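You operate a simulated robot arm through the tools that you are given. There is no shell and no other tool. Be economical: measure what you need, move in short steps, check, and stop when the job is done.

You are at the controls of a simulated two-armed robot. One attempt, no reset.

TASK
Light the green stack in the shade booth beside its matching card.
Fine: card in the black clip, knob at SUN, green switch on.

Only the result counts: the job must be done as asked and must still hold three seconds after the hand-in. Knocking over, shifting, dropping, spilling or breaking anything else fails it.

THE ROBOT
Two 7-joint arms with two-finger grippers on one trunk, on a base that drives. Base frame: it is fixed to the floor where the robot stands at the start and does not move with it; the origin is under the middle of the robot, x ahead of it, y to its left, z up; the surface under the hand at the start is at about z = 0.84. Units: m, rad, N and s.
The left shoulder is at the start at [0.024, 0.218, 1.08], the right one opposite. With the tool pointing down near the work surface each hand reaches from about 0.2 to 0.76 m from the robot's upright axis, wherever it stands, measured 20 degrees to its own side. Places, roughly: black clip in the shade booth [0.8, 1, 1.2]; black knob [0.9, 1.1, 1.5]; floor of the shade booth [0.9, 1.1, 1.2]; green card [0.75, 0.75, 1.25]; green switch [0.9, 1, 1.5]; pink card [1, 0.75, 1.25]. Payload 2.2 kg a hand.
The tool frame of a hand sits at the grasp point between the pads (the TCP): z along the fingers, y along the line on which they close. The tips reach 0.019 m beyond it. Largest opening 0.116 m; the body of the gripper starts 0.07 m behind the TCP.
Orientation is that of the tool frame in the base frame, as a unit quaternion [w, x, y, z]. With the fingers straight down and closing along the base's y, the tool's x points along the base's -x, its y along +y and its z along -z.

THE INTERFACE
- The arms move only by the tool apply_moves. It takes "left_commands", "right_commands" or both (then of equal length, played together; a hand with none holds still); each is a list of rows, each a list of 3 entries, a list of its own where there are three numbers: the opening, from 0 (shut) to 1 (fully open), then the shift along the base's x, y, z in m, then the turn, a rotation vector about the base's x, y, z in rad. In form: [[gripper, [x, y, z], [wx, wy, wz]], ...]. A call has 1 to 20 rows; each row is the pose to reach, as a shift and turn from the pose commanded when the call began. A row lasts 0.2 s, in which the tool goes at most 0.05 m and 0.15 rad; a call with a longer step from one row to the next is refused whole, and so is a gripper value outside its range. Where a pose cannot be reached the arm comes as near as it can. A force on the tool above 90 N (or 10 N above the force at the start of the call, whichever is more), or a blocked arm, ends the call early, and 0.2 s more pass. The fingers move at their own pace and stop on an object; they squeeze with about 34 N. The grip force told is the motor's: it shows also when the fingers shut on nothing. Time passes only in rows, and 0.2 s behind the last, so rows that repeat a pose let the fingers close. It gives the time, the measured TCP pose, the force on the tool (base axes), the opening and the grip force at its end, in the units of the frame above (readings bear some noise), with the torque about the TCP (base axes, N m) and any sound that the robot's microphone picked up, and new pictures: "views" is both (left out), scene, wrist or none (wrist: the cameras of the hands that moved).
- Cameras (640 x 400 px; columns grow to the right, rows downward): "scene" is now at [0.1401, 0.0074, 1.2595]; the picture's right is [0.12, -0.99, 0.00], its down [-0.45, -0.06, -0.89] and it looks along [0.89, 0.11, -0.45] (base axes); focal length 274 px, centre (320, 200). "left" rides on the left gripper at [0.069, 0.015, -0.097] in its tool frame; the picture's right is [-0.21, 0.98, 0.00], its down [-0.76, -0.17, -0.63] and it looks along [-0.62, -0.14, 0.77] (tool axes); focal length 251 px, centre (320, 200). "right" rides on the right gripper at [0.069, -0.015, -0.097] in its tool frame; the picture's right is [0.21, 0.98, 0.00], its down [-0.76, 0.17, -0.63] and it looks along [-0.62, 0.14, 0.77] (tool axes); focal length 251 px, centre (320, 200). There is no depth. A picture from a camera that has moved, and an enlarged one, comes with that camera's place and axes in the base frame and with its lens. The place of the scene camera against the robot may be out by one fixed shift of up to 0.012 m in any direction.
- lift_body(by): slides the trunk up (or, below 0, down) by that many m; the arms and the scene camera ride with it, the base frame stays. It gives what a move gives, with no picture.
- drive_base(legs): drives the robot by 1 to 6 legs, each [ahead, left, turn to the left] in m, m and rad, along the robot's own axes; the way and the turn of a leg run together, so that a leg with both is an arc; at most 1.5 m and 3.142 rad a leg. The arms and the cameras ride along, it lands a little off, and it stops where it bumps. It gives what a move gives, and a new picture of the scene camera.
- aim_head(pan, tilt): turns the head with the scene camera to pan (to the left, within 1.396 rad either way) and tilt (down, from -0.506 to 1.204), counted from straight ahead of the robot. It gives what a move gives, and a new picture of the scene camera.
- inspect(camera, box): a new picture of the part [left, top, right, bottom] of that camera's present view, enlarged. It takes no simulated time.
- hand_in(): hands the job in; it is judged then, once.

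Go step by step. Nothing tells you exact positions but the pictures and the camera data: compare them with the known pose of the tool, close in by small moves and look again before you grip or let go. The budget is 120 turns and 260 pictures, counting those below and the enlarged ones. Unless the task says otherwise, let go and move clear before handing in, and close with one line.

The tools are called after "Emit:" as a command line: name --argument value ..., lists and objects as JSON in quotes. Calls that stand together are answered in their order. apply_moves: Moves the arms, as the interface text tells. Its arguments: {"type":"object","properties":{"left_commands":{"type":"array","items":{"type":"array"}},"right_commands":{"type":"array","items":{"type":"array"}},"views":{"type":"string","enum":["both","scene","wrist","none"]}},"required":[]} The other tools are called the same way: lift_body (by) slides the trunk up or down; drive_base (legs) drives the base; aim_head (pan, tilt) turns the head that bears the scene camera; inspect (camera, box) takes an enlarged picture of a part of a camera's view; hand_in () hands the job in.

At the start:

```text
clock: 0.0
left_ee_pos: [0.5315, 0.4261, 1.1215]
left_tool_rot: [-0.001, 0.0, 1.0, 0.0]
left_wrist_force: [-0.7, 0.4, -0.4]
left_torque: [0.0, 0.01, 0.03]
left_grip_width: 0.116
left_finger_force: 0.0
right_ee_pos: [0.4681, -0.0765, 1.1259]
right_tool_rot: [0.001, 0.0, 1.0, -0.001]
right_wrist_force: [0.0, -0.7, 0.2]
right_torque: [0.0, -0.01, 0.03]
right_grip_width: 0.116
right_finger_force: 0.1
trunk travel left (down, up): [-0.225, 0.265]
robot x, y, heading: [-0.0002, -0.0034, 0.001]
head pan, tilt: [0.12, 0.463]
```

scene: 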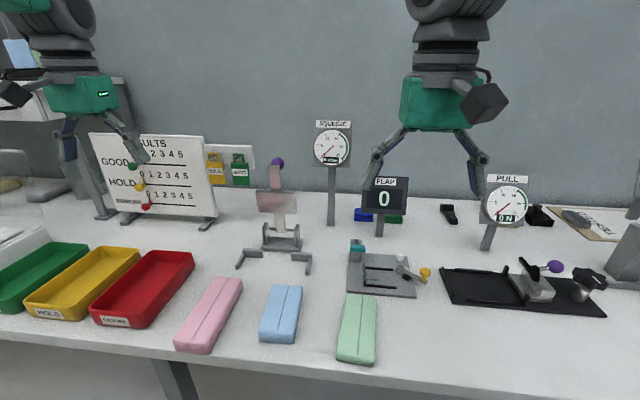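
right: 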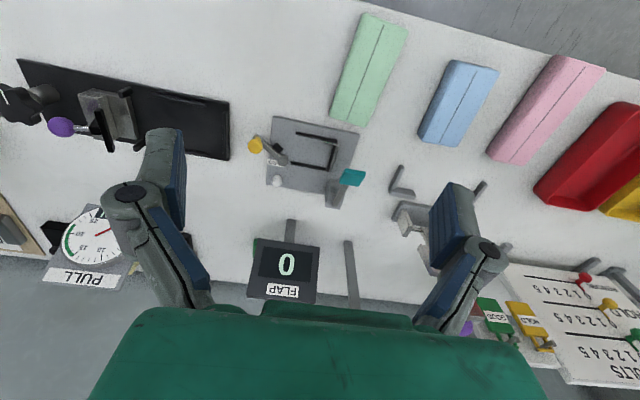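
left: 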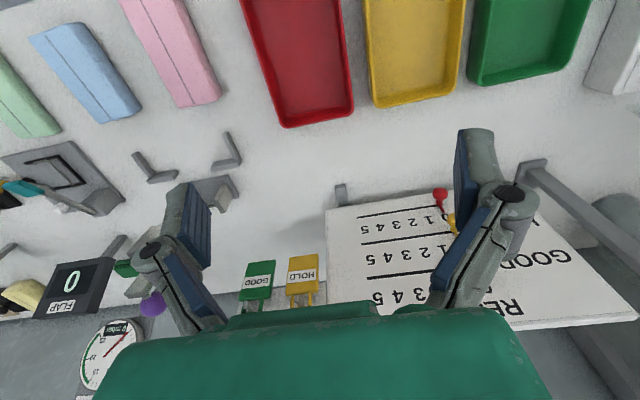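

I see the bench; the shade booth must be up to the left, past the results board. I turn the head to look at it.

Emit:
aim_head --pan 0.85 --tilt 0.05

```text
clock: 1.1
left_ee_pos: [0.5287, 0.4253, 1.123]
left_tool_rot: [0.001, -0.001, 1.0, 0.0]
left_wrist_force: [-0.5, -0.3, 0.4]
left_torque: [-0.01, 0.0, -0.02]
left_grip_width: 0.116
left_finger_force: 0.0
right_ee_pos: [0.4654, -0.0777, 1.1273]
right_tool_rot: [0.001, 0.0, 1.0, 0.0]
right_wrist_force: [0.2, 0.1, 0.5]
right_torque: [0.03, 0.0, 0.01]
right_grip_width: 0.1163
right_finger_force: 0.0
trunk travel left (down, up): [-0.225, 0.265]
robot x, y, heading: [-0.0018, 0.0023, 0.002]
head pan, tilt: [0.85, 0.051]
camera scene: at [0.1095, 0.0649, 1.2977], right [0.75, -0.66, 0.0], down [-0.04, -0.04, -1.0], along [0.66, 0.75, -0.05], focal length 274 px, centre (320, 200)
```

scene: 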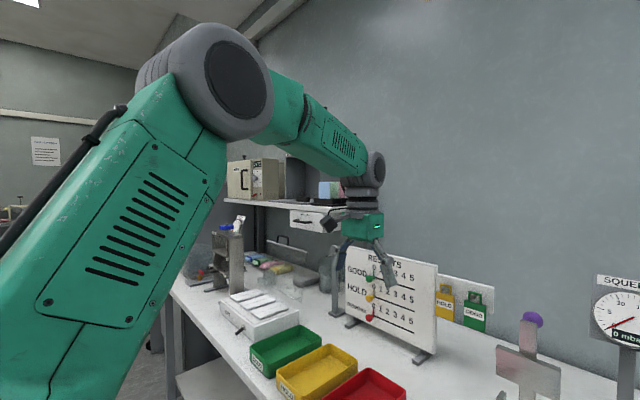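

The booth stands on a shelf to the left, behind my arm. I raise the trunk and drive left to get in front of it.

Emit:
lift_body --by 0.15

Emit:
drive_base --legs '[[0, 0.45, 0]]'

```text
clock: 2.8
left_ee_pos: [0.5276, 0.4246, 1.273]
left_tool_rot: [0.001, 0.0, 1.0, 0.0]
left_wrist_force: [0.1, -0.2, 0.2]
left_torque: [0.01, 0.01, -0.01]
left_grip_width: 0.1155
left_finger_force: 0.0
right_ee_pos: [0.4645, -0.0782, 1.2771]
right_tool_rot: [0.001, -0.001, 1.0, 0.0]
right_wrist_force: [-0.5, -1.0, -0.1]
right_torque: [-0.05, -0.02, 0.01]
right_grip_width: 0.1162
right_finger_force: 0.2
trunk travel left (down, up): [-0.375, 0.115]
robot x, y, heading: [0.0025, -0.0003, -0.001]
head pan, tilt: [0.85, 0.051]
```

```text
clock: 5.6
left_ee_pos: [0.5299, 0.8754, 1.2733]
left_tool_rot: [0.001, 0.001, 1.0, -0.001]
left_wrist_force: [0.9, 0.3, -0.4]
left_torque: [-0.02, 0.01, -0.03]
left_grip_width: 0.1159
left_finger_force: 0.0
right_ee_pos: [0.465, 0.373, 1.278]
right_tool_rot: [0.0, 0.001, 1.0, 0.0]
right_wrist_force: [0.7, 0.0, 0.6]
right_torque: [-0.02, 0.03, -0.03]
right_grip_width: 0.116
right_finger_force: 0.0
trunk travel left (down, up): [-0.375, 0.115]
robot x, y, heading: [0.0013, 0.4518, -0.003]
head pan, tilt: [0.85, 0.051]
camera scene: at [0.1106, 0.5204, 1.4475], right [0.75, -0.66, 0.0], down [-0.04, -0.04, -1.0], along [0.66, 0.75, -0.06], focal length 274 px, centre (320, 200)
```

scene: 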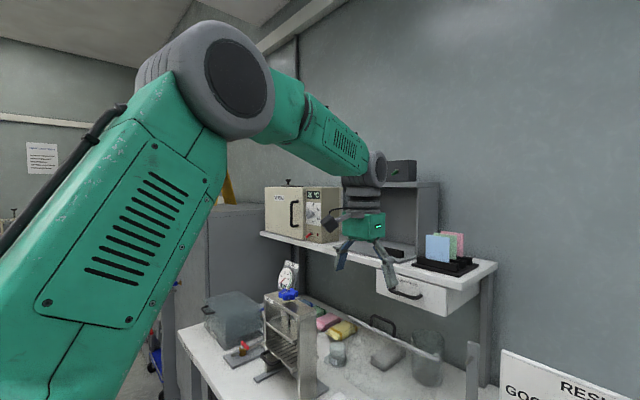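

The booth is on the shelf, with a card rack right of it. I go another 0.35 m to the left and look straight at it.

Emit:
drive_base --legs '[[0, 0.35, 0]]'

Emit:
aim_head --pan 0.1 --tilt 0.15

```text
clock: 7.8
left_ee_pos: [0.5281, 1.1969, 1.2839]
left_tool_rot: [0.003, 0.003, 1.0, 0.011]
left_wrist_force: [1.0, -2.8, 0.2]
left_torque: [0.16, 0.03, -0.01]
left_grip_width: 0.116
left_finger_force: 0.0
right_ee_pos: [0.4614, 0.6949, 1.2769]
right_tool_rot: [0.002, 0.003, 1.0, 0.012]
right_wrist_force: [-0.8, -2.0, 0.7]
right_torque: [0.13, 0.03, -0.01]
right_grip_width: 0.1161
right_finger_force: 0.0
trunk travel left (down, up): [-0.375, 0.115]
robot x, y, heading: [-0.0013, 0.8059, -0.003]
head pan, tilt: [0.85, 0.051]
camera scene: at [0.1114, 0.8334, 1.4492], right [0.75, -0.66, -0.02], down [-0.04, -0.01, -1.0], along [0.66, 0.75, -0.03], focal length 274 px, centre (320, 200)
```

scene: 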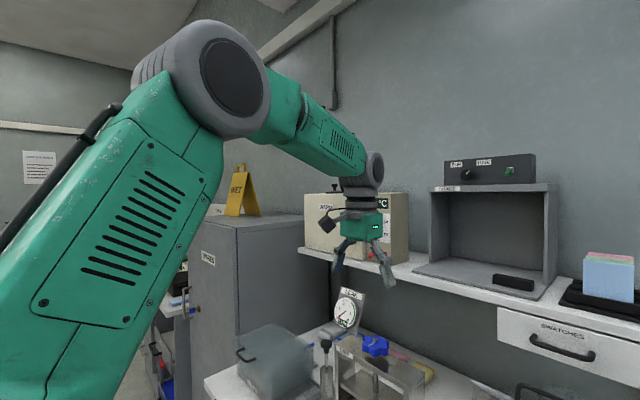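

```text
clock: 8.9
left_ee_pos: [0.5259, 1.2403, 1.2704]
left_tool_rot: [0.002, 0.001, 1.0, -0.005]
left_wrist_force: [-0.2, 0.7, 0.1]
left_torque: [-0.09, -0.03, -0.03]
left_grip_width: 0.1161
left_finger_force: 0.1
right_ee_pos: [0.4598, 0.7384, 1.2797]
right_tool_rot: [0.003, 0.001, 1.0, -0.005]
right_wrist_force: [0.3, -0.1, -0.5]
right_torque: [-0.07, 0.0, -0.01]
right_grip_width: 0.1163
right_finger_force: 0.2
trunk travel left (down, up): [-0.375, 0.115]
robot x, y, heading: [0.0, 0.8081, -0.001]
head pan, tilt: [0.099, 0.15]
camera scene: at [0.1438, 0.8116, 1.4385], right [0.1, -1.0, 0.0], down [-0.15, -0.02, -0.99], along [0.98, 0.09, -0.15], focal length 274 px, centre (320, 200)
```

scene: 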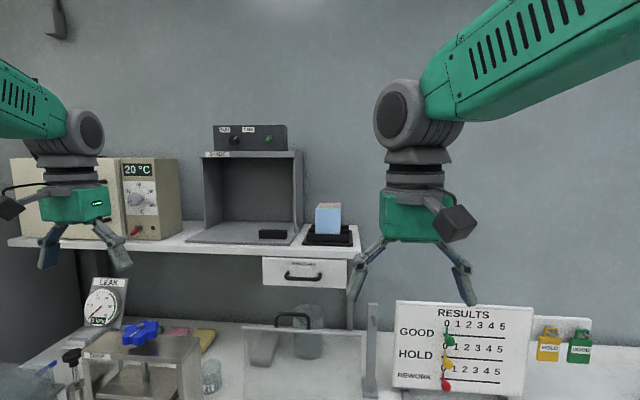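

I now see the booth with its knob box on top, clip on its floor and the card rack. I look closer.

Emit:
inspect --camera "scene" --box '[180, 110, 380, 260]'

Emit:
inspect --camera "scene" --box '[200, 115, 300, 165]'

Emit:
inspect --camera "scene" --box '[240, 190, 370, 260]'

```text
2.67 times, centred on (280, 185) of scene
camera zoom: at [0.1438, 0.8116, 1.4385], right [0.1, -1.0, 0.0], down [-0.15, -0.02, -0.99], along [0.98, 0.09, -0.15], focal length 729 px, centre (427, 240)
```

zoom: 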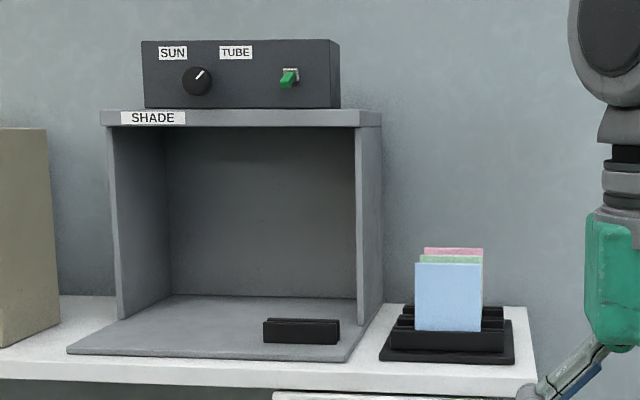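

```text
6.40 times, centred on (250, 140) of scene
camera zoom: at [0.1438, 0.8116, 1.4385], right [0.1, -1.0, 0.0], down [-0.15, -0.02, -0.99], along [0.98, 0.09, -0.15], focal length 1750 px, centre (768, 584)
```

zoom: 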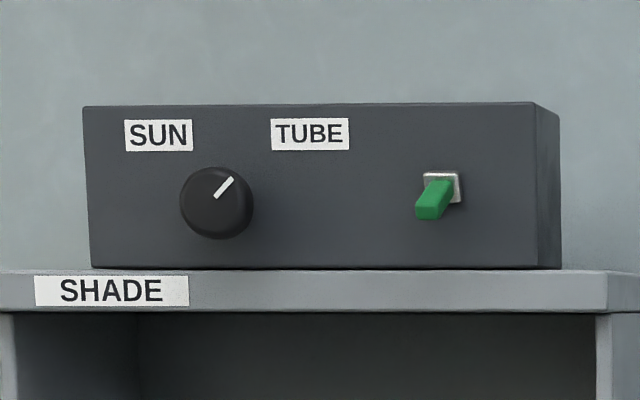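

```text
4.92 times, centred on (305, 225) of scene
camera zoom: at [0.1438, 0.8116, 1.4385], right [0.1, -1.0, 0.0], down [-0.15, -0.02, -0.99], along [0.98, 0.09, -0.15], focal length 1346 px, centre (394, 77)
```

zoom: 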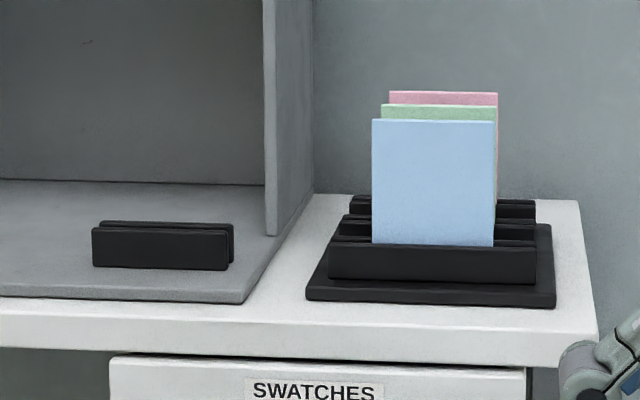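

The cards stand in a rack, but I must also identify the "green stack" - maybe the green pad on the bench. I survey the bench from here.

Emit:
aim_head --pan 0.1 --tilt 0.7

Emit:
aim_head --pan -0.9 --tilt 0.5

```text
clock: 9.9
left_ee_pos: [0.5241, 1.252, 1.2686]
left_tool_rot: [0.003, 0.001, 1.0, -0.01]
left_wrist_force: [-0.9, 0.9, 0.7]
left_torque: [-0.07, -0.04, 0.0]
left_grip_width: 0.1159
left_finger_force: 0.1
right_ee_pos: [0.4597, 0.7503, 1.2789]
right_tool_rot: [0.003, 0.001, 1.0, -0.01]
right_wrist_force: [0.3, 1.5, 0.0]
right_torque: [-0.09, -0.02, -0.02]
right_grip_width: 0.116
right_finger_force: 0.0
trunk travel left (down, up): [-0.375, 0.115]
robot x, y, heading: [0.0013, 0.8085, -0.003]
head pan, tilt: [0.099, 0.7]
camera scene: at [0.1359, 0.8266, 1.3883], right [0.1, -1.0, 0.01], down [-0.64, -0.07, -0.76], along [0.76, 0.07, -0.65], focal length 274 px, centre (320, 200)
```

scene: 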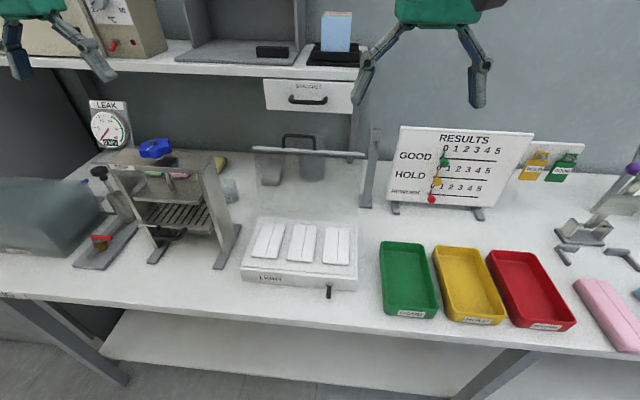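

```text
clock: 11.2
left_ee_pos: [0.5241, 1.2103, 1.2809]
left_tool_rot: [0.004, 0.004, 1.0, 0.005]
left_wrist_force: [-0.2, -0.9, -0.4]
left_torque: [0.03, 0.01, 0.01]
left_grip_width: 0.1159
left_finger_force: 0.1
right_ee_pos: [0.4588, 0.7089, 1.2807]
right_tool_rot: [0.003, 0.003, 1.0, 0.005]
right_wrist_force: [0.5, 0.0, 0.4]
right_torque: [0.06, 0.01, 0.0]
right_grip_width: 0.1161
right_finger_force: 0.2
trunk travel left (down, up): [-0.375, 0.115]
robot x, y, heading: [0.0007, 0.7982, -0.005]
head pan, tilt: [-0.901, 0.499]
camera scene: at [0.1072, 0.7311, 1.4069], right [-0.79, -0.62, 0.01], down [-0.3, 0.37, -0.88], along [0.54, -0.69, -0.47], focal length 274 px, centre (320, 200)
```

scene: 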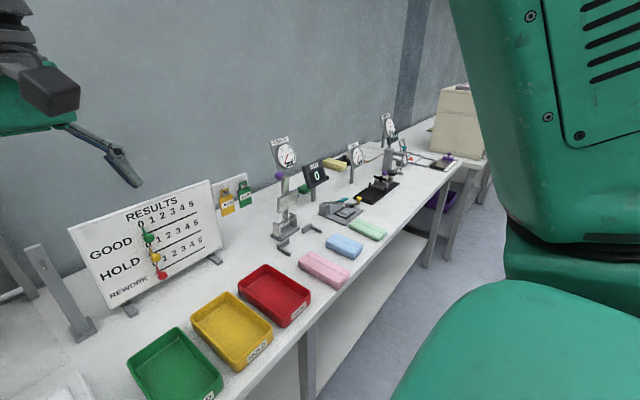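

The pink, blue and green pads on the bench match the card colours. I enlarge them to be sure they are the stacks.

Emit:
inspect --camera "scene" --box '[270, 130, 430, 300]'

Emit:
aim_head --pan 0.9 --tilt 0.9

```text
2.35 times, centred on (350, 215) of scene
camera zoom: at [0.1072, 0.7311, 1.4069], right [-0.79, -0.62, 0.01], down [-0.3, 0.37, -0.88], along [0.54, -0.69, -0.47], focal length 643 px, centre (249, 165)
```

zoom: 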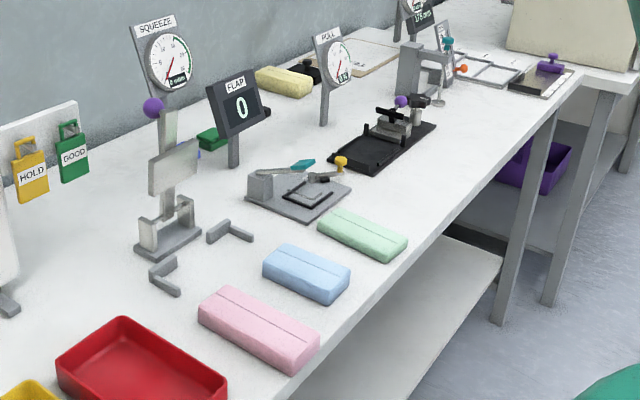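

```text
clock: 13.0
left_ee_pos: [0.5249, 1.2114, 1.2791]
left_tool_rot: [0.004, 0.004, 1.0, 0.004]
left_wrist_force: [0.8, -0.6, 0.2]
left_torque: [0.02, -0.02, -0.01]
left_grip_width: 0.1161
left_finger_force: 0.0
right_ee_pos: [0.4588, 0.7118, 1.2795]
right_tool_rot: [0.002, 0.002, 1.0, 0.005]
right_wrist_force: [-0.2, -0.2, 0.2]
right_torque: [-0.03, 0.0, 0.03]
right_grip_width: 0.1159
right_finger_force: 0.1
trunk travel left (down, up): [-0.375, 0.115]
robot x, y, heading: [0.0003, 0.7976, 0.001]
head pan, tilt: [0.901, 0.901]
camera scene: at [0.0979, 0.8671, 1.3717], right [0.78, -0.62, 0.0], down [-0.49, -0.62, -0.61], along [0.38, 0.48, -0.79], focal length 274 px, centre (320, 200)
```

scene: 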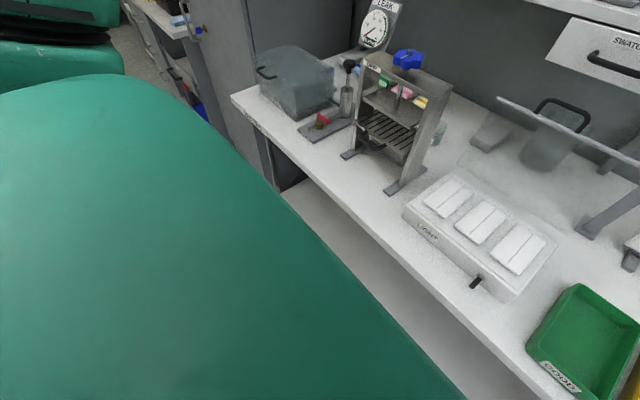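

I look closer at the coloured items behind the press frame, to rule out another green stack.

Emit:
inspect --camera "scene" --box '[330, 20, 480, 150]'

Emit:
aim_head --pan 0.5 --tilt 0.5

```text
3.08 times, centred on (405, 85) of scene
camera zoom: at [0.0979, 0.8671, 1.3717], right [0.78, -0.62, 0.0], down [-0.49, -0.62, -0.61], along [0.38, 0.48, -0.79], focal length 841 px, centre (58, 554)
```

zoom: 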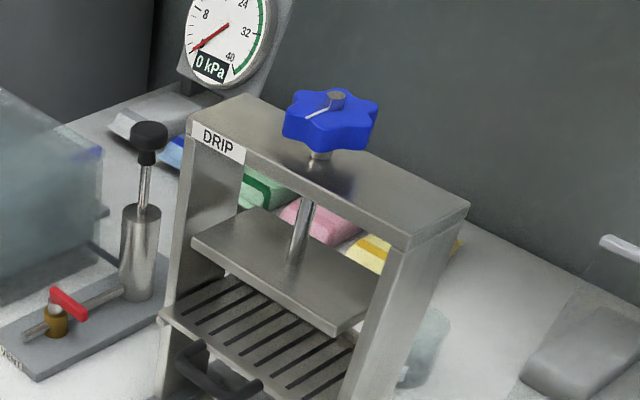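

```text
clock: 13.9
left_ee_pos: [0.5239, 1.2241, 1.2754]
left_tool_rot: [0.004, 0.002, 1.0, 0.001]
left_wrist_force: [0.5, 0.3, 0.4]
left_torque: [-0.01, 0.0, -0.02]
left_grip_width: 0.1161
left_finger_force: 0.0
right_ee_pos: [0.4585, 0.7231, 1.2789]
right_tool_rot: [0.003, 0.002, 1.0, 0.0]
right_wrist_force: [-0.2, 0.2, -0.3]
right_torque: [-0.02, -0.02, 0.01]
right_grip_width: 0.116
right_finger_force: 0.0
trunk travel left (down, up): [-0.375, 0.115]
robot x, y, heading: [0.0009, 0.8008, -0.002]
head pan, tilt: [0.499, 0.499]
camera scene: at [0.1306, 0.8659, 1.4048], right [0.48, -0.88, 0.02], down [-0.43, -0.25, -0.87], along [0.77, 0.41, -0.49], focal length 274 px, centre (320, 200)
```

scene: 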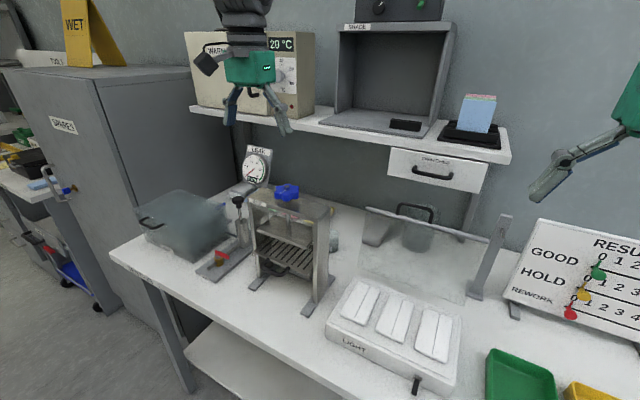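

The bench pads match the cards, so the pale green pad is the stack. The robot seems to sway a bit after driving, so I let it settle and check again.

Emit:
apply_moves --left_commands '[[1, [0, 0, 0], [0, 0, 0]], [1, [0, 0, 0], [0, 0, 0]], [1, [0, 0, 0], [0, 0, 0]], [1, [0, 0, 0], [0, 0, 0]], [1, [0, 0, 0], [0, 0, 0]], [1, [0, 0, 0], [0, 0, 0]], [1, [0, 0, 0], [0, 0, 0]], [1, [0, 0, 0], [0, 0, 0]]]' --views "none"

Emit:
aim_head --pan 0.25 --tilt 0.1

```text
clock: 15.7
left_ee_pos: [0.5236, 1.2338, 1.2737]
left_tool_rot: [0.004, 0.003, 1.0, -0.002]
left_wrist_force: [-0.5, 0.6, -0.2]
left_torque: [-0.03, -0.08, 0.02]
left_grip_width: 0.116
left_finger_force: 0.1
right_ee_pos: [0.4582, 0.733, 1.2781]
right_tool_rot: [0.003, 0.002, 1.0, -0.004]
right_wrist_force: [-0.5, 0.5, 0.1]
right_torque: [-0.05, 0.01, 0.0]
right_grip_width: 0.1157
right_finger_force: 0.0
trunk travel left (down, up): [-0.375, 0.115]
robot x, y, heading: [0.0029, 0.8057, -0.007]
head pan, tilt: [0.499, 0.499]
```

```text
clock: 16.5
left_ee_pos: [0.5278, 1.2515, 1.2658]
left_tool_rot: [0.002, 0.005, 1.0, -0.01]
left_wrist_force: [1.9, -1.2, -1.5]
left_torque: [0.1, 0.17, 0.0]
left_grip_width: 0.116
left_finger_force: 0.0
right_ee_pos: [0.4579, 0.7498, 1.2772]
right_tool_rot: [0.0, 0.004, 1.0, -0.01]
right_wrist_force: [-0.9, -0.6, -1.9]
right_torque: [0.07, -0.08, 0.01]
right_grip_width: 0.1159
right_finger_force: 0.0
trunk travel left (down, up): [-0.375, 0.115]
robot x, y, heading: [-0.0021, 0.8103, -0.005]
head pan, tilt: [0.25, 0.099]
camera scene: at [0.1418, 0.8782, 1.4393], right [0.24, -0.97, 0.03], down [-0.11, -0.06, -0.99], along [0.97, 0.23, -0.12], focal length 274 px, centre (320, 200)
```

scene: 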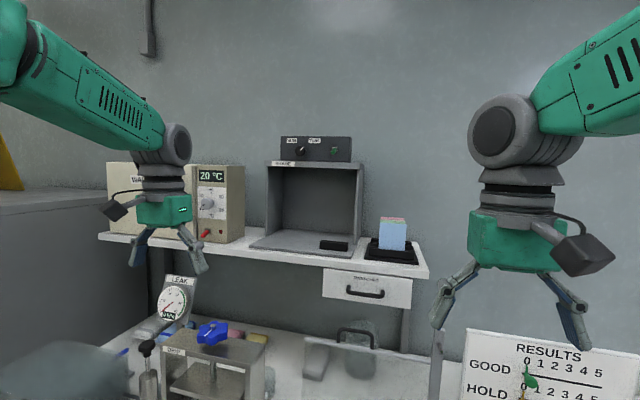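

The readings show the trunk rolling by a few hundredths of a radian. I wait longer to see whether it dies down.

Emit:
apply_moves --left_commands '[[1, [0, 0, 0], [0, 0, 0]], [1, [0, 0, 0], [0, 0, 0]], [1, [0, 0, 0], [0, 0, 0]], [1, [0, 0, 0], [0, 0, 0]], [1, [0, 0, 0], [0, 0, 0]], [1, [0, 0, 0], [0, 0, 0]], [1, [0, 0, 0], [0, 0, 0]], [1, [0, 0, 0], [0, 0, 0]], [1, [0, 0, 0], [0, 0, 0]], [1, [0, 0, 0], [0, 0, 0]], [1, [0, 0, 0], [0, 0, 0]], [1, [0, 0, 0], [0, 0, 0]], [1, [0, 0, 0], [0, 0, 0]], [1, [0, 0, 0], [0, 0, 0]], [1, [0, 0, 0], [0, 0, 0]], [1, [0, 0, 0], [0, 0, 0]]]' --views "none"

Emit:
apply_moves --left_commands '[[1, [0, 0, 0], [0, 0, 0]], [1, [0, 0, 0], [0, 0, 0]], [1, [0, 0, 0], [0, 0, 0]], [1, [0, 0, 0], [0, 0, 0]]]' --views "none"

Emit:
aim_head --pan 1.39 --tilt 0.3

```text
clock: 19.9
left_ee_pos: [0.5236, 1.2448, 1.2717]
left_tool_rot: [0.003, 0.002, 1.0, -0.005]
left_wrist_force: [-0.4, 0.7, 0.3]
left_torque: [0.0, 0.01, 0.02]
left_grip_width: 0.1159
left_finger_force: 0.1
right_ee_pos: [0.4582, 0.7429, 1.2811]
right_tool_rot: [0.004, 0.001, 1.0, -0.005]
right_wrist_force: [-0.1, 1.1, 0.3]
right_torque: [-0.06, -0.05, -0.02]
right_grip_width: 0.1162
right_finger_force: 0.1
trunk travel left (down, up): [-0.375, 0.115]
robot x, y, heading: [0.0021, 0.8042, -0.004]
head pan, tilt: [0.25, 0.099]
```

```text
clock: 21.1
left_ee_pos: [0.5218, 1.3007, 1.2552]
left_tool_rot: [0.004, -0.002, 1.0, -0.027]
left_wrist_force: [-1.0, 2.5, -1.1]
left_torque: [-0.25, -0.08, 0.01]
left_grip_width: 0.116
left_finger_force: 0.0
right_ee_pos: [0.4554, 0.8007, 1.2823]
right_tool_rot: [0.006, -0.001, 1.0, -0.025]
right_wrist_force: [0.0, 2.4, -0.7]
right_torque: [-0.2, 0.0, 0.03]
right_grip_width: 0.1159
right_finger_force: 0.1
trunk travel left (down, up): [-0.375, 0.115]
robot x, y, heading: [-0.0013, 0.8176, -0.007]
head pan, tilt: [0.25, 0.099]
stopped in row 4 (left hand): the arm was blocked; the commanded pose is now the measured one
```

```text
clock: 22.5
left_ee_pos: [0.5237, 1.197, 1.2869]
left_tool_rot: [0.006, 0.002, 1.0, 0.012]
left_wrist_force: [1.1, -2.9, 0.3]
left_torque: [0.28, 0.11, -0.03]
left_grip_width: 0.1161
left_finger_force: 0.0
right_ee_pos: [0.4582, 0.6956, 1.2808]
right_tool_rot: [0.005, 0.001, 1.0, 0.011]
right_wrist_force: [-0.3, -3.4, 0.7]
right_torque: [0.24, -0.02, -0.02]
right_grip_width: 0.116
right_finger_force: 0.1
trunk travel left (down, up): [-0.375, 0.115]
robot x, y, heading: [0.0044, 0.8001, -0.007]
head pan, tilt: [1.389, 0.3]
camera scene: at [0.0705, 0.8324, 1.4277], right [0.98, -0.18, -0.01], down [-0.06, -0.25, -0.97], along [0.18, 0.95, -0.26], focal length 274 px, centre (320, 200)
```

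scene: 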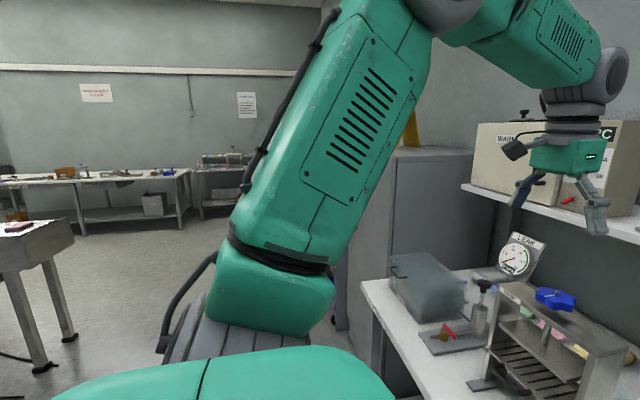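

The whole robot is rocking sideways, likely because its base touches something. I back off a little and check whether it calms.

Emit:
drive_base --legs '[[-0.15, 0, 0]]'

Emit:
apply_moves --left_commands '[[1, [0, 0, 0], [0, 0, 0]], [1, [0, 0, 0], [0, 0, 0]], [1, [0, 0, 0], [0, 0, 0]], [1, [0, 0, 0], [0, 0, 0]]]' --views "none"

Emit:
apply_moves --left_commands '[[1, [0, 0, 0], [0, 0, 0]], [1, [0, 0, 0], [0, 0, 0]], [1, [0, 0, 0], [0, 0, 0]], [1, [0, 0, 0], [0, 0, 0]]]' --views "none"

```text
clock: 23.9
left_ee_pos: [0.3748, 1.3186, 1.2518]
left_tool_rot: [0.003, -0.003, 1.0, -0.029]
left_wrist_force: [-0.6, 2.7, -0.5]
left_torque: [-0.26, -0.03, 0.01]
left_grip_width: 0.116
left_finger_force: 0.1
right_ee_pos: [0.3103, 0.8183, 1.2819]
right_tool_rot: [0.005, -0.003, 1.0, -0.029]
right_wrist_force: [0.2, 3.0, -1.4]
right_torque: [-0.28, -0.01, 0.0]
right_grip_width: 0.1159
right_finger_force: 0.0
trunk travel left (down, up): [-0.375, 0.115]
robot x, y, heading: [-0.146, 0.826, -0.0]
head pan, tilt: [1.389, 0.3]
camera scene: at [-0.0751, 0.9703, 1.4188], right [0.98, -0.18, 0.0], down [-0.06, -0.34, -0.94], along [0.17, 0.92, -0.34], focal length 274 px, centre (320, 200)
```

scene: 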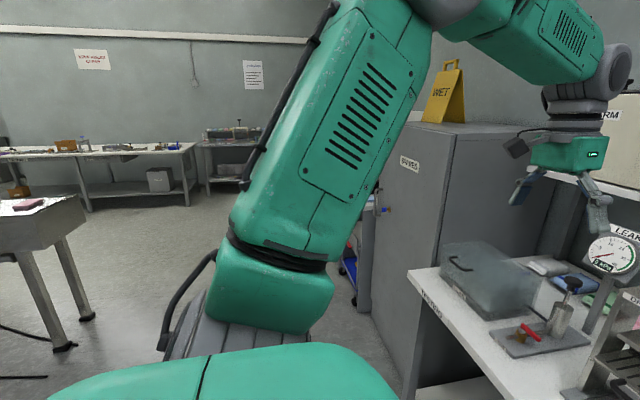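

```text
clock: 25.1
left_ee_pos: [0.3639, 1.2203, 1.2911]
left_tool_rot: [0.008, -0.001, 1.0, 0.012]
left_wrist_force: [-0.2, -1.6, -0.3]
left_torque: [0.16, 0.04, 0.01]
left_grip_width: 0.1159
left_finger_force: 0.1
right_ee_pos: [0.2957, 0.7192, 1.2837]
right_tool_rot: [0.008, 0.0, 1.0, 0.011]
right_wrist_force: [0.7, -1.2, 0.5]
right_torque: [0.17, 0.02, -0.04]
right_grip_width: 0.1158
right_finger_force: 0.0
trunk travel left (down, up): [-0.375, 0.115]
robot x, y, heading: [-0.1485, 0.8246, -0.007]
head pan, tilt: [1.389, 0.3]
stopped in row 4 (left hand): the arm was blocked; the commanded pose is now the measured one
```

```text
clock: 26.3
left_ee_pos: [0.3644, 1.2093, 1.2918]
left_tool_rot: [0.008, 0.0, 1.0, 0.011]
left_wrist_force: [0.1, 0.9, 0.1]
left_torque: [0.02, 0.08, -0.03]
left_grip_width: 0.116
left_finger_force: 0.2
right_ee_pos: [0.2952, 0.7097, 1.2818]
right_tool_rot: [0.008, 0.0, 1.0, 0.012]
right_wrist_force: [1.0, -0.8, 0.6]
right_torque: [0.04, 0.03, -0.02]
right_grip_width: 0.1159
right_finger_force: 0.0
trunk travel left (down, up): [-0.375, 0.115]
robot x, y, heading: [-0.1458, 0.8203, -0.012]
head pan, tilt: [1.389, 0.3]
stopped in row 4 (left hand): the arm was blocked; the commanded pose is now the measured one
```

It still rocks. I sample a few more times to see the trend.

Emit:
apply_moves --left_commands '[[1, [0, 0, 0], [0, 0, 0]]]' --views "none"

Emit:
apply_moves --left_commands '[[1, [0, 0, 0], [0, 0, 0]]]' --views "none"

Emit:
apply_moves --left_commands '[[1, [0, 0, 0], [0, 0, 0]]]' --views "none"

Emit:
apply_moves --left_commands '[[1, [0, 0, 0], [0, 0, 0]]]' --views "none"

Emit:
apply_moves --left_commands '[[1, [0, 0, 0], [0, 0, 0]]]' --views "none"

Emit:
apply_moves --left_commands '[[1, [0, 0, 0], [0, 0, 0]]]' --views "none"

```text
clock: 26.9
left_ee_pos: [0.3575, 1.1979, 1.2994]
left_tool_rot: [0.011, 0.0, 1.0, 0.019]
left_wrist_force: [-0.2, -1.8, 0.0]
left_torque: [0.17, 0.02, -0.03]
left_grip_width: 0.116
left_finger_force: 0.2
right_ee_pos: [0.2893, 0.6971, 1.2825]
right_tool_rot: [0.01, -0.001, 1.0, 0.018]
right_wrist_force: [-0.5, -2.2, 0.5]
right_torque: [0.14, 0.0, 0.0]
right_grip_width: 0.116
right_finger_force: 0.1
trunk travel left (down, up): [-0.375, 0.115]
robot x, y, heading: [-0.1453, 0.8197, 0.0]
head pan, tilt: [1.389, 0.3]
stopped in row 1 (left hand): the arm was blocked; the commanded pose is now the measured one
```

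```text
clock: 27.3
left_ee_pos: [0.3597, 1.2394, 1.2858]
left_tool_rot: [0.008, -0.003, 1.0, 0.004]
left_wrist_force: [-0.8, 0.1, -0.9]
left_torque: [-0.04, 0.04, -0.01]
left_grip_width: 0.1159
left_finger_force: 0.0
right_ee_pos: [0.2925, 0.7376, 1.2835]
right_tool_rot: [0.009, -0.003, 1.0, 0.006]
right_wrist_force: [-0.1, 1.5, 1.5]
right_torque: [-0.02, 0.01, -0.01]
right_grip_width: 0.1162
right_finger_force: 0.0
trunk travel left (down, up): [-0.375, 0.115]
robot x, y, heading: [-0.1493, 0.8288, -0.007]
head pan, tilt: [1.389, 0.3]
```

```text
clock: 27.7
left_ee_pos: [0.3569, 1.227, 1.2895]
left_tool_rot: [0.01, -0.003, 1.0, 0.007]
left_wrist_force: [0.5, 0.0, 0.1]
left_torque: [-0.01, -0.02, -0.01]
left_grip_width: 0.1159
left_finger_force: 0.1
right_ee_pos: [0.29, 0.7272, 1.2846]
right_tool_rot: [0.011, -0.003, 1.0, 0.009]
right_wrist_force: [0.5, 0.5, -0.5]
right_torque: [-0.05, -0.02, 0.01]
right_grip_width: 0.1161
right_finger_force: 0.0
trunk travel left (down, up): [-0.375, 0.115]
robot x, y, heading: [-0.1483, 0.8223, -0.006]
head pan, tilt: [1.389, 0.3]
```

```text
clock: 28.1
left_ee_pos: [0.3586, 1.202, 1.2964]
left_tool_rot: [0.009, -0.001, 1.0, 0.017]
left_wrist_force: [1.1, -1.9, 0.4]
left_torque: [0.05, 0.05, 0.0]
left_grip_width: 0.1161
left_finger_force: 0.0
right_ee_pos: [0.291, 0.7001, 1.2826]
right_tool_rot: [0.011, -0.001, 1.0, 0.016]
right_wrist_force: [-1.0, -1.2, -0.4]
right_torque: [0.06, 0.0, 0.0]
right_grip_width: 0.1161
right_finger_force: 0.0
trunk travel left (down, up): [-0.375, 0.115]
robot x, y, heading: [-0.1479, 0.8212, -0.004]
head pan, tilt: [1.389, 0.3]
```

```text
clock: 28.7
left_ee_pos: [0.3518, 1.1842, 1.3051]
left_tool_rot: [0.012, 0.0, 1.0, 0.025]
left_wrist_force: [-0.4, -1.2, 1.2]
left_torque: [0.18, 0.0, -0.01]
left_grip_width: 0.1161
left_finger_force: 0.0
right_ee_pos: [0.2845, 0.6837, 1.2833]
right_tool_rot: [0.012, -0.002, 1.0, 0.026]
right_wrist_force: [0.7, -1.7, 1.3]
right_torque: [0.13, 0.01, -0.01]
right_grip_width: 0.1161
right_finger_force: 0.0
trunk travel left (down, up): [-0.375, 0.115]
robot x, y, heading: [-0.1494, 0.8285, -0.008]
head pan, tilt: [1.389, 0.3]
stopped in row 1 (left hand): the arm was blocked; the commanded pose is now the measured one
```

```text
clock: 29.1
left_ee_pos: [0.3566, 1.232, 1.2905]
left_tool_rot: [0.009, -0.004, 1.0, 0.01]
left_wrist_force: [0.0, 0.1, -1.1]
left_torque: [-0.07, -0.03, -0.01]
left_grip_width: 0.1157
left_finger_force: 0.0
right_ee_pos: [0.2888, 0.7318, 1.2835]
right_tool_rot: [0.011, -0.003, 1.0, 0.011]
right_wrist_force: [-0.5, 0.5, -0.3]
right_torque: [-0.05, 0.07, -0.03]
right_grip_width: 0.1161
right_finger_force: 0.0
trunk travel left (down, up): [-0.375, 0.115]
robot x, y, heading: [-0.1482, 0.835, -0.003]
head pan, tilt: [1.389, 0.3]
```

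The rocking persists, so the base is probably against something on this side. I drive right, away from it, and look.

Emit:
drive_base --legs '[[0, -0.2, 0]]'

Emit:
apply_moves --left_commands '[[1, [0, 0, 0], [0, 0, 0]], [1, [0, 0, 0], [0, 0, 0]], [1, [0, 0, 0], [0, 0, 0]]]' --views "none"

Emit:
apply_moves --left_commands '[[1, [0, 0, 0], [0, 0, 0]], [1, [0, 0, 0], [0, 0, 0]]]' --views "none"

Emit:
aim_head --pan 1.39 --tilt 1.2

```text
clock: 30.6
left_ee_pos: [0.3516, 0.9866, 1.3055]
left_tool_rot: [0.013, -0.001, 1.0, 0.025]
left_wrist_force: [0.2, -2.2, 0.8]
left_torque: [0.11, 0.03, 0.0]
left_grip_width: 0.1157
left_finger_force: 0.1
right_ee_pos: [0.2844, 0.4858, 1.2827]
right_tool_rot: [0.013, -0.003, 1.0, 0.025]
right_wrist_force: [-0.8, -1.3, 1.0]
right_torque: [0.11, -0.03, 0.02]
right_grip_width: 0.116
right_finger_force: 0.1
trunk travel left (down, up): [-0.375, 0.115]
robot x, y, heading: [-0.1483, 0.6287, -0.006]
head pan, tilt: [1.389, 0.3]
camera scene: at [-0.082, 0.7029, 1.4256], right [0.98, -0.19, -0.01], down [-0.06, -0.28, -0.96], along [0.18, 0.94, -0.29], focal length 274 px, centre (320, 200)
```

scene: 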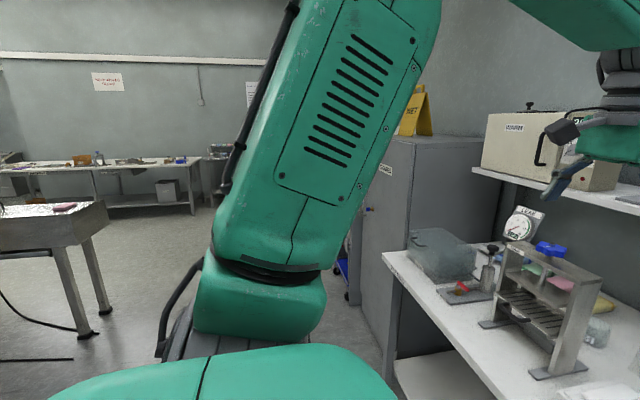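

```text
clock: 31.4
left_ee_pos: [0.347, 0.9997, 1.304]
left_tool_rot: [0.014, -0.001, 1.0, 0.02]
left_wrist_force: [-0.8, -0.1, 0.8]
left_torque: [0.02, 0.02, 0.07]
left_grip_width: 0.1158
left_finger_force: 0.1
right_ee_pos: [0.2795, 0.499, 1.2867]
right_tool_rot: [0.014, -0.003, 1.0, 0.02]
right_wrist_force: [0.5, -0.4, 0.4]
right_torque: [-0.02, -0.02, 0.02]
right_grip_width: 0.116
right_finger_force: 0.0
trunk travel left (down, up): [-0.375, 0.115]
robot x, y, heading: [-0.1461, 0.6286, -0.01]
head pan, tilt: [1.389, 0.3]
```

```text
clock: 32.2
left_ee_pos: [0.3449, 1.0444, 1.2929]
left_tool_rot: [0.012, -0.005, 1.0, 0.004]
left_wrist_force: [-0.4, 0.8, -0.3]
left_torque: [-0.08, -0.03, -0.02]
left_grip_width: 0.1159
left_finger_force: 0.0
right_ee_pos: [0.2796, 0.5441, 1.2881]
right_tool_rot: [0.015, -0.007, 1.0, 0.005]
right_wrist_force: [0.6, 1.2, -0.4]
right_torque: [-0.08, 0.03, 0.0]
right_grip_width: 0.116
right_finger_force: 0.0
trunk travel left (down, up): [-0.375, 0.115]
robot x, y, heading: [-0.1453, 0.6371, -0.007]
head pan, tilt: [1.389, 0.3]
stopped in row 2 (left hand): the arm was blocked; the commanded pose is now the measured one
```

```text
clock: 33.4
left_ee_pos: [0.3452, 0.9788, 1.311]
left_tool_rot: [0.015, -0.002, 0.999, 0.029]
left_wrist_force: [0.7, -0.3, -0.4]
left_torque: [0.12, 0.04, -0.04]
left_grip_width: 0.1161
left_finger_force: 0.1
right_ee_pos: [0.2787, 0.4784, 1.2833]
right_tool_rot: [0.014, -0.004, 0.999, 0.028]
right_wrist_force: [-0.5, -0.7, -0.3]
right_torque: [0.11, -0.01, -0.04]
right_grip_width: 0.116
right_finger_force: 0.1
trunk travel left (down, up): [-0.375, 0.115]
robot x, y, heading: [-0.1465, 0.6275, -0.005]
head pan, tilt: [1.389, 1.201]
camera scene: at [-0.0902, 0.658, 1.3536], right [0.98, -0.19, -0.01], down [-0.17, -0.91, -0.38], along [0.06, 0.37, -0.93], focal length 274 px, centre (320, 200)
```

scene: 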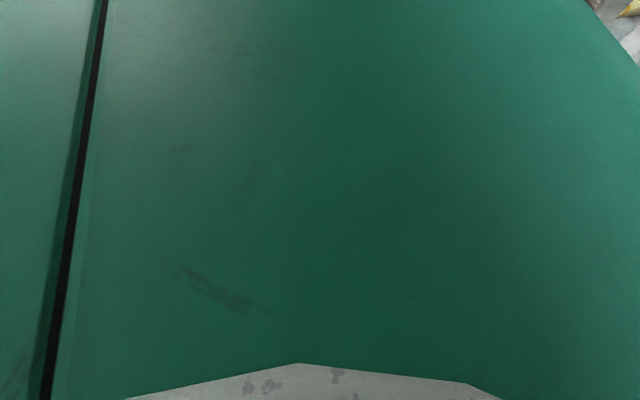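

The base still rocks and now leans back slightly; something may be under it. I look down in front and to the right.

Emit:
aim_head --pan 0.0 --tilt 1.2

Emit:
aim_head --pan -1.39 --tilt 0.5

```text
clock: 35.0
left_ee_pos: [0.3459, 1.053, 1.2897]
left_tool_rot: [0.013, -0.006, 1.0, 0.003]
left_wrist_force: [0.3, 1.8, -0.2]
left_torque: [-0.14, -0.08, 0.02]
left_grip_width: 0.1163
left_finger_force: 0.2
right_ee_pos: [0.2804, 0.5511, 1.2886]
right_tool_rot: [0.014, -0.006, 1.0, 0.003]
right_wrist_force: [0.3, 1.3, -0.1]
right_torque: [-0.15, -0.02, -0.02]
right_grip_width: 0.1162
right_finger_force: 0.1
trunk travel left (down, up): [-0.375, 0.115]
robot x, y, heading: [-0.1492, 0.641, -0.003]
head pan, tilt: [0.0, 1.201]
camera scene: at [-0.0435, 0.6805, 1.3517], right [0.0, -1.0, 0.03], down [-0.93, -0.01, -0.36], along [0.36, -0.03, -0.93], focal length 274 px, centre (320, 200)
```

scene: 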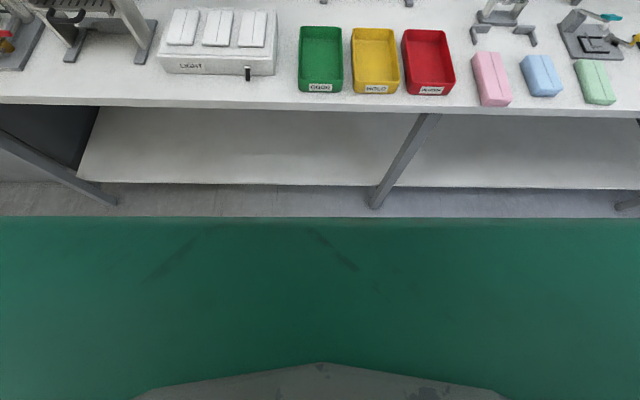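

```text
clock: 36.5
left_ee_pos: [0.346, 1.0317, 1.2973]
left_tool_rot: [0.013, -0.006, 1.0, 0.012]
left_wrist_force: [0.2, 0.0, 0.4]
left_torque: [-0.05, 0.0, -0.05]
left_grip_width: 0.1161
left_finger_force: 0.0
right_ee_pos: [0.2796, 0.5302, 1.2857]
right_tool_rot: [0.015, -0.006, 1.0, 0.011]
right_wrist_force: [0.4, 0.7, 0.3]
right_torque: [-0.02, 0.02, 0.0]
right_grip_width: 0.116
right_finger_force: 0.1
trunk travel left (down, up): [-0.375, 0.115]
robot x, y, heading: [-0.1499, 0.6396, -0.003]
head pan, tilt: [-1.389, 0.499]
camera scene: at [-0.0825, 0.5304, 1.4053], right [-0.98, -0.18, 0.0], down [-0.09, 0.48, -0.87], along [0.15, -0.86, -0.49], focal length 274 px, centre (320, 200)
```

scene: 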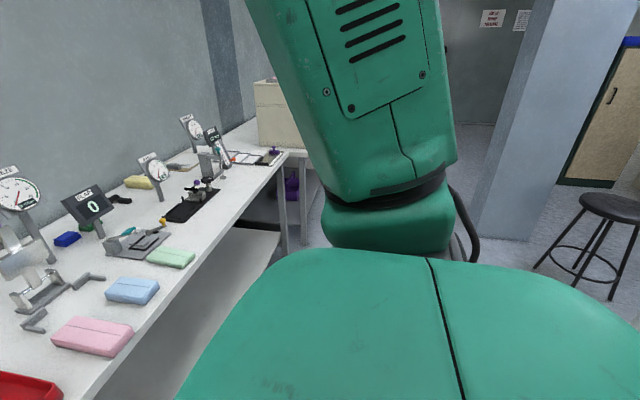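

Nothing visible under the robot. I lower the trunk to see whether a lower centre of mass calms the rocking.

Emit:
lift_body --by -0.15

Emit:
lift_body --by 0.0

Emit:
lift_body --by 0.0

Emit:
lift_body --by 0.0

Emit:
lift_body --by 0.0

Emit:
lift_body --by 0.0

Emit:
lift_body --by 0.0

```text
clock: 38.2
left_ee_pos: [0.3448, 1.0176, 1.1506]
left_tool_rot: [0.013, -0.005, 1.0, 0.015]
left_wrist_force: [-0.6, -1.3, 0.9]
left_torque: [0.04, 0.0, 0.01]
left_grip_width: 0.1158
left_finger_force: 0.0
right_ee_pos: [0.278, 0.5169, 1.1369]
right_tool_rot: [0.014, -0.006, 1.0, 0.016]
right_wrist_force: [-0.9, 0.3, 0.8]
right_torque: [-0.03, -0.06, 0.01]
right_grip_width: 0.1159
right_finger_force: 0.0
trunk travel left (down, up): [-0.225, 0.265]
robot x, y, heading: [-0.1474, 0.6333, -0.006]
head pan, tilt: [-1.389, 0.499]
```

```text
clock: 38.8
left_ee_pos: [0.3431, 0.9911, 1.1588]
left_tool_rot: [0.015, -0.002, 1.0, 0.024]
left_wrist_force: [0.0, -1.1, 1.3]
left_torque: [0.06, 0.01, -0.01]
left_grip_width: 0.1162
left_finger_force: 0.2
right_ee_pos: [0.2761, 0.4918, 1.1353]
right_tool_rot: [0.016, -0.004, 1.0, 0.025]
right_wrist_force: [-1.0, -0.5, 1.0]
right_torque: [0.03, -0.05, 0.0]
right_grip_width: 0.116
right_finger_force: 0.0
trunk travel left (down, up): [-0.225, 0.265]
robot x, y, heading: [-0.1483, 0.6305, -0.004]
head pan, tilt: [-1.389, 0.499]
```

```text
clock: 39.2
left_ee_pos: [0.3444, 1.0597, 1.1394]
left_tool_rot: [0.014, -0.007, 1.0, -0.001]
left_wrist_force: [-1.1, 1.2, -0.1]
left_torque: [-0.2, -0.05, 0.04]
left_grip_width: 0.1161
left_finger_force: 0.1
right_ee_pos: [0.2789, 0.5586, 1.1394]
right_tool_rot: [0.016, -0.008, 1.0, -0.001]
right_wrist_force: [-0.2, 1.4, -0.3]
right_torque: [-0.14, -0.05, 0.04]
right_grip_width: 0.1163
right_finger_force: 0.1
trunk travel left (down, up): [-0.225, 0.265]
robot x, y, heading: [-0.1485, 0.643, -0.002]
head pan, tilt: [-1.389, 0.499]
```

```text
clock: 39.8
left_ee_pos: [0.3451, 0.9629, 1.1662]
left_tool_rot: [0.015, -0.001, 0.999, 0.034]
left_wrist_force: [1.1, -3.3, 0.1]
left_torque: [0.26, 0.06, 0.05]
left_grip_width: 0.1159
left_finger_force: 0.0
right_ee_pos: [0.2791, 0.4641, 1.1324]
right_tool_rot: [0.016, -0.002, 0.999, 0.035]
right_wrist_force: [0.2, -1.6, -0.2]
right_torque: [0.16, 0.07, 0.02]
right_grip_width: 0.116
right_finger_force: 0.0
trunk travel left (down, up): [-0.225, 0.265]
robot x, y, heading: [-0.1488, 0.6234, -0.008]
head pan, tilt: [-1.389, 0.499]
```

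```text
clock: 40.2
left_ee_pos: [0.3471, 1.064, 1.1366]
left_tool_rot: [0.013, -0.005, 1.0, -0.004]
left_wrist_force: [0.6, 2.7, -0.1]
left_torque: [-0.33, -0.04, 0.05]
left_grip_width: 0.1162
left_finger_force: 0.1
right_ee_pos: [0.2798, 0.5618, 1.1368]
right_tool_rot: [0.015, -0.006, 1.0, -0.003]
right_wrist_force: [0.2, 2.3, -1.0]
right_torque: [-0.25, 0.0, 0.01]
right_grip_width: 0.1161
right_finger_force: 0.0
trunk travel left (down, up): [-0.225, 0.265]
robot x, y, heading: [-0.149, 0.6422, -0.011]
head pan, tilt: [-1.389, 0.499]
```

```text
clock: 40.8
left_ee_pos: [0.3471, 0.9832, 1.159]
left_tool_rot: [0.012, -0.003, 1.0, 0.028]
left_wrist_force: [-0.2, -0.9, 0.1]
left_torque: [-0.01, 0.0, -0.02]
left_grip_width: 0.1161
left_finger_force: 0.2
right_ee_pos: [0.2788, 0.484, 1.131]
right_tool_rot: [0.013, -0.005, 1.0, 0.027]
right_wrist_force: [0.5, -1.4, -0.4]
right_torque: [0.04, 0.07, -0.02]
right_grip_width: 0.1159
right_finger_force: 0.0
trunk travel left (down, up): [-0.225, 0.265]
robot x, y, heading: [-0.148, 0.6268, -0.003]
head pan, tilt: [-1.389, 0.499]
```

```text
clock: 41.2
left_ee_pos: [0.345, 1.0245, 1.1481]
left_tool_rot: [0.013, -0.004, 1.0, 0.012]
left_wrist_force: [-1.5, 0.3, 0.6]
left_torque: [-0.08, -0.04, 0.0]
left_grip_width: 0.1158
left_finger_force: 0.0
right_ee_pos: [0.2784, 0.5247, 1.1354]
right_tool_rot: [0.014, -0.005, 1.0, 0.013]
right_wrist_force: [-0.1, -1.2, -0.6]
right_torque: [-0.04, 0.01, 0.01]
right_grip_width: 0.1159
right_finger_force: 0.0
trunk travel left (down, up): [-0.225, 0.265]
robot x, y, heading: [-0.1503, 0.6372, -0.003]
head pan, tilt: [-1.389, 0.499]
```

The front left of the base seems to ride on something. I back straight off by 0.5 m and look at the floor it has left.

Emit:
drive_base --legs '[[-0.5, 0, 0]]'

Emit:
aim_head --pan 0.6 --tilt 0.9

```text
clock: 44.2
left_ee_pos: [-0.1611, 0.9897, 1.1568]
left_tool_rot: [0.012, -0.009, 1.0, 0.027]
left_wrist_force: [0.0, -0.4, -0.4]
left_torque: [-0.01, 0.0, -0.02]
left_grip_width: 0.1161
left_finger_force: 0.1
right_ee_pos: [-0.2222, 0.4895, 1.1312]
right_tool_rot: [0.013, -0.01, 1.0, 0.027]
right_wrist_force: [1.1, 0.5, -1.2]
right_torque: [0.05, 0.0, -0.01]
right_grip_width: 0.1161
right_finger_force: 0.0
trunk travel left (down, up): [-0.225, 0.265]
robot x, y, heading: [-0.6546, 0.6278, 0.008]
head pan, tilt: [-1.389, 0.499]
camera scene: at [-0.5846, 0.4897, 1.2513], right [-0.98, -0.19, 0.0], down [-0.1, 0.5, -0.86], along [0.16, -0.84, -0.51], focal length 274 px, centre (320, 200)
```

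scene: 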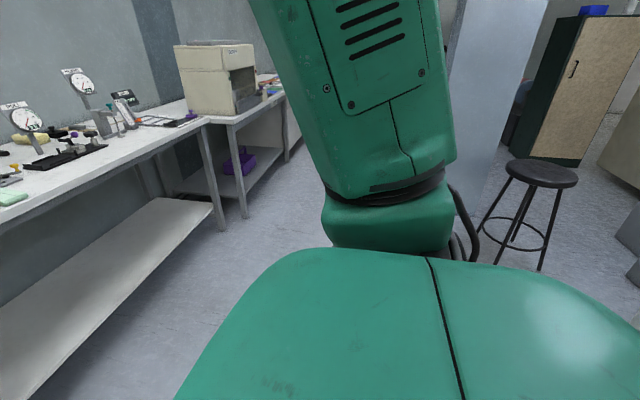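

```text
clock: 46.1
left_ee_pos: [-0.1682, 1.0738, 1.1354]
left_tool_rot: [0.014, -0.013, 1.0, -0.006]
left_wrist_force: [-1.3, 1.6, 0.2]
left_torque: [-0.2, -0.07, 0.04]
left_grip_width: 0.1159
left_finger_force: 0.1
right_ee_pos: [-0.2283, 0.5719, 1.1408]
right_tool_rot: [0.016, -0.012, 1.0, -0.006]
right_wrist_force: [-0.3, 2.2, -1.4]
right_torque: [-0.19, -0.05, -0.01]
right_grip_width: 0.1159
right_finger_force: 0.2
trunk travel left (down, up): [-0.225, 0.265]
robot x, y, heading: [-0.6496, 0.6367, 0.009]
head pan, tilt: [0.6, 0.901]
camera scene: at [-0.5443, 0.6977, 1.2215], right [0.57, -0.82, 0.02], down [-0.64, -0.46, -0.61], along [0.51, 0.34, -0.79], focal length 274 px, centre (320, 200)
```

scene: 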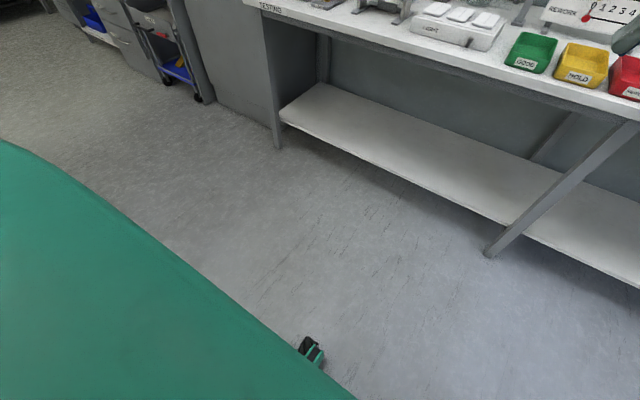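

There is a small green-black thing right at the base's front edge. I enlarge it.

Emit:
inspect --camera "scene" --box '[260, 310, 370, 390]'

Emit:
aim_head --pan 0.0 --tilt 1.2

```text
5.00 times, centred on (315, 350) of scene
camera zoom: at [-0.5443, 0.6977, 1.2215], right [0.57, -0.82, 0.02], down [-0.64, -0.46, -0.61], along [0.51, 0.34, -0.79], focal length 1367 px, centre (345, -550)
```

zoom: 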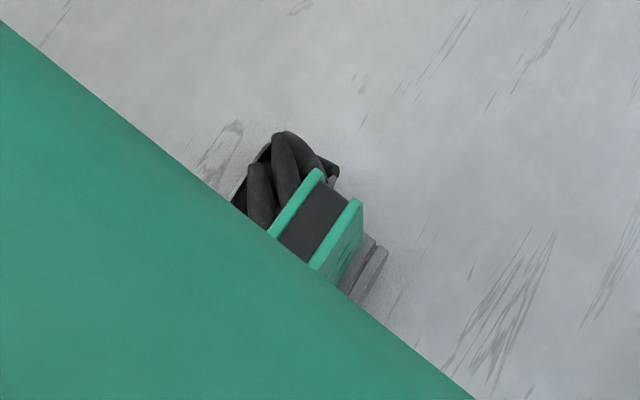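

```text
clock: 47.1
left_ee_pos: [-0.1671, 1.0752, 1.133]
left_tool_rot: [0.014, -0.013, 1.0, -0.008]
left_wrist_force: [-0.1, 2.7, 0.0]
left_torque: [-0.3, -0.03, 0.02]
left_grip_width: 0.1161
left_finger_force: 0.1
right_ee_pos: [-0.2276, 0.5734, 1.14]
right_tool_rot: [0.016, -0.011, 1.0, -0.006]
right_wrist_force: [-0.3, 3.4, 0.5]
right_torque: [-0.27, -0.01, 0.02]
right_grip_width: 0.116
right_finger_force: 0.1
trunk travel left (down, up): [-0.225, 0.265]
robot x, y, heading: [-0.6494, 0.642, 0.003]
head pan, tilt: [0.0, 1.201]
camera scene: at [-0.5495, 0.6785, 1.2012], right [0.01, -1.0, 0.04], down [-0.93, -0.02, -0.36], along [0.36, -0.03, -0.93], focal length 274 px, centre (320, 200)
```

scene: 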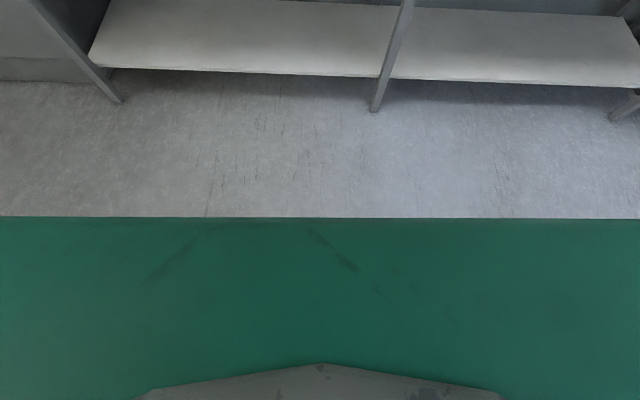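

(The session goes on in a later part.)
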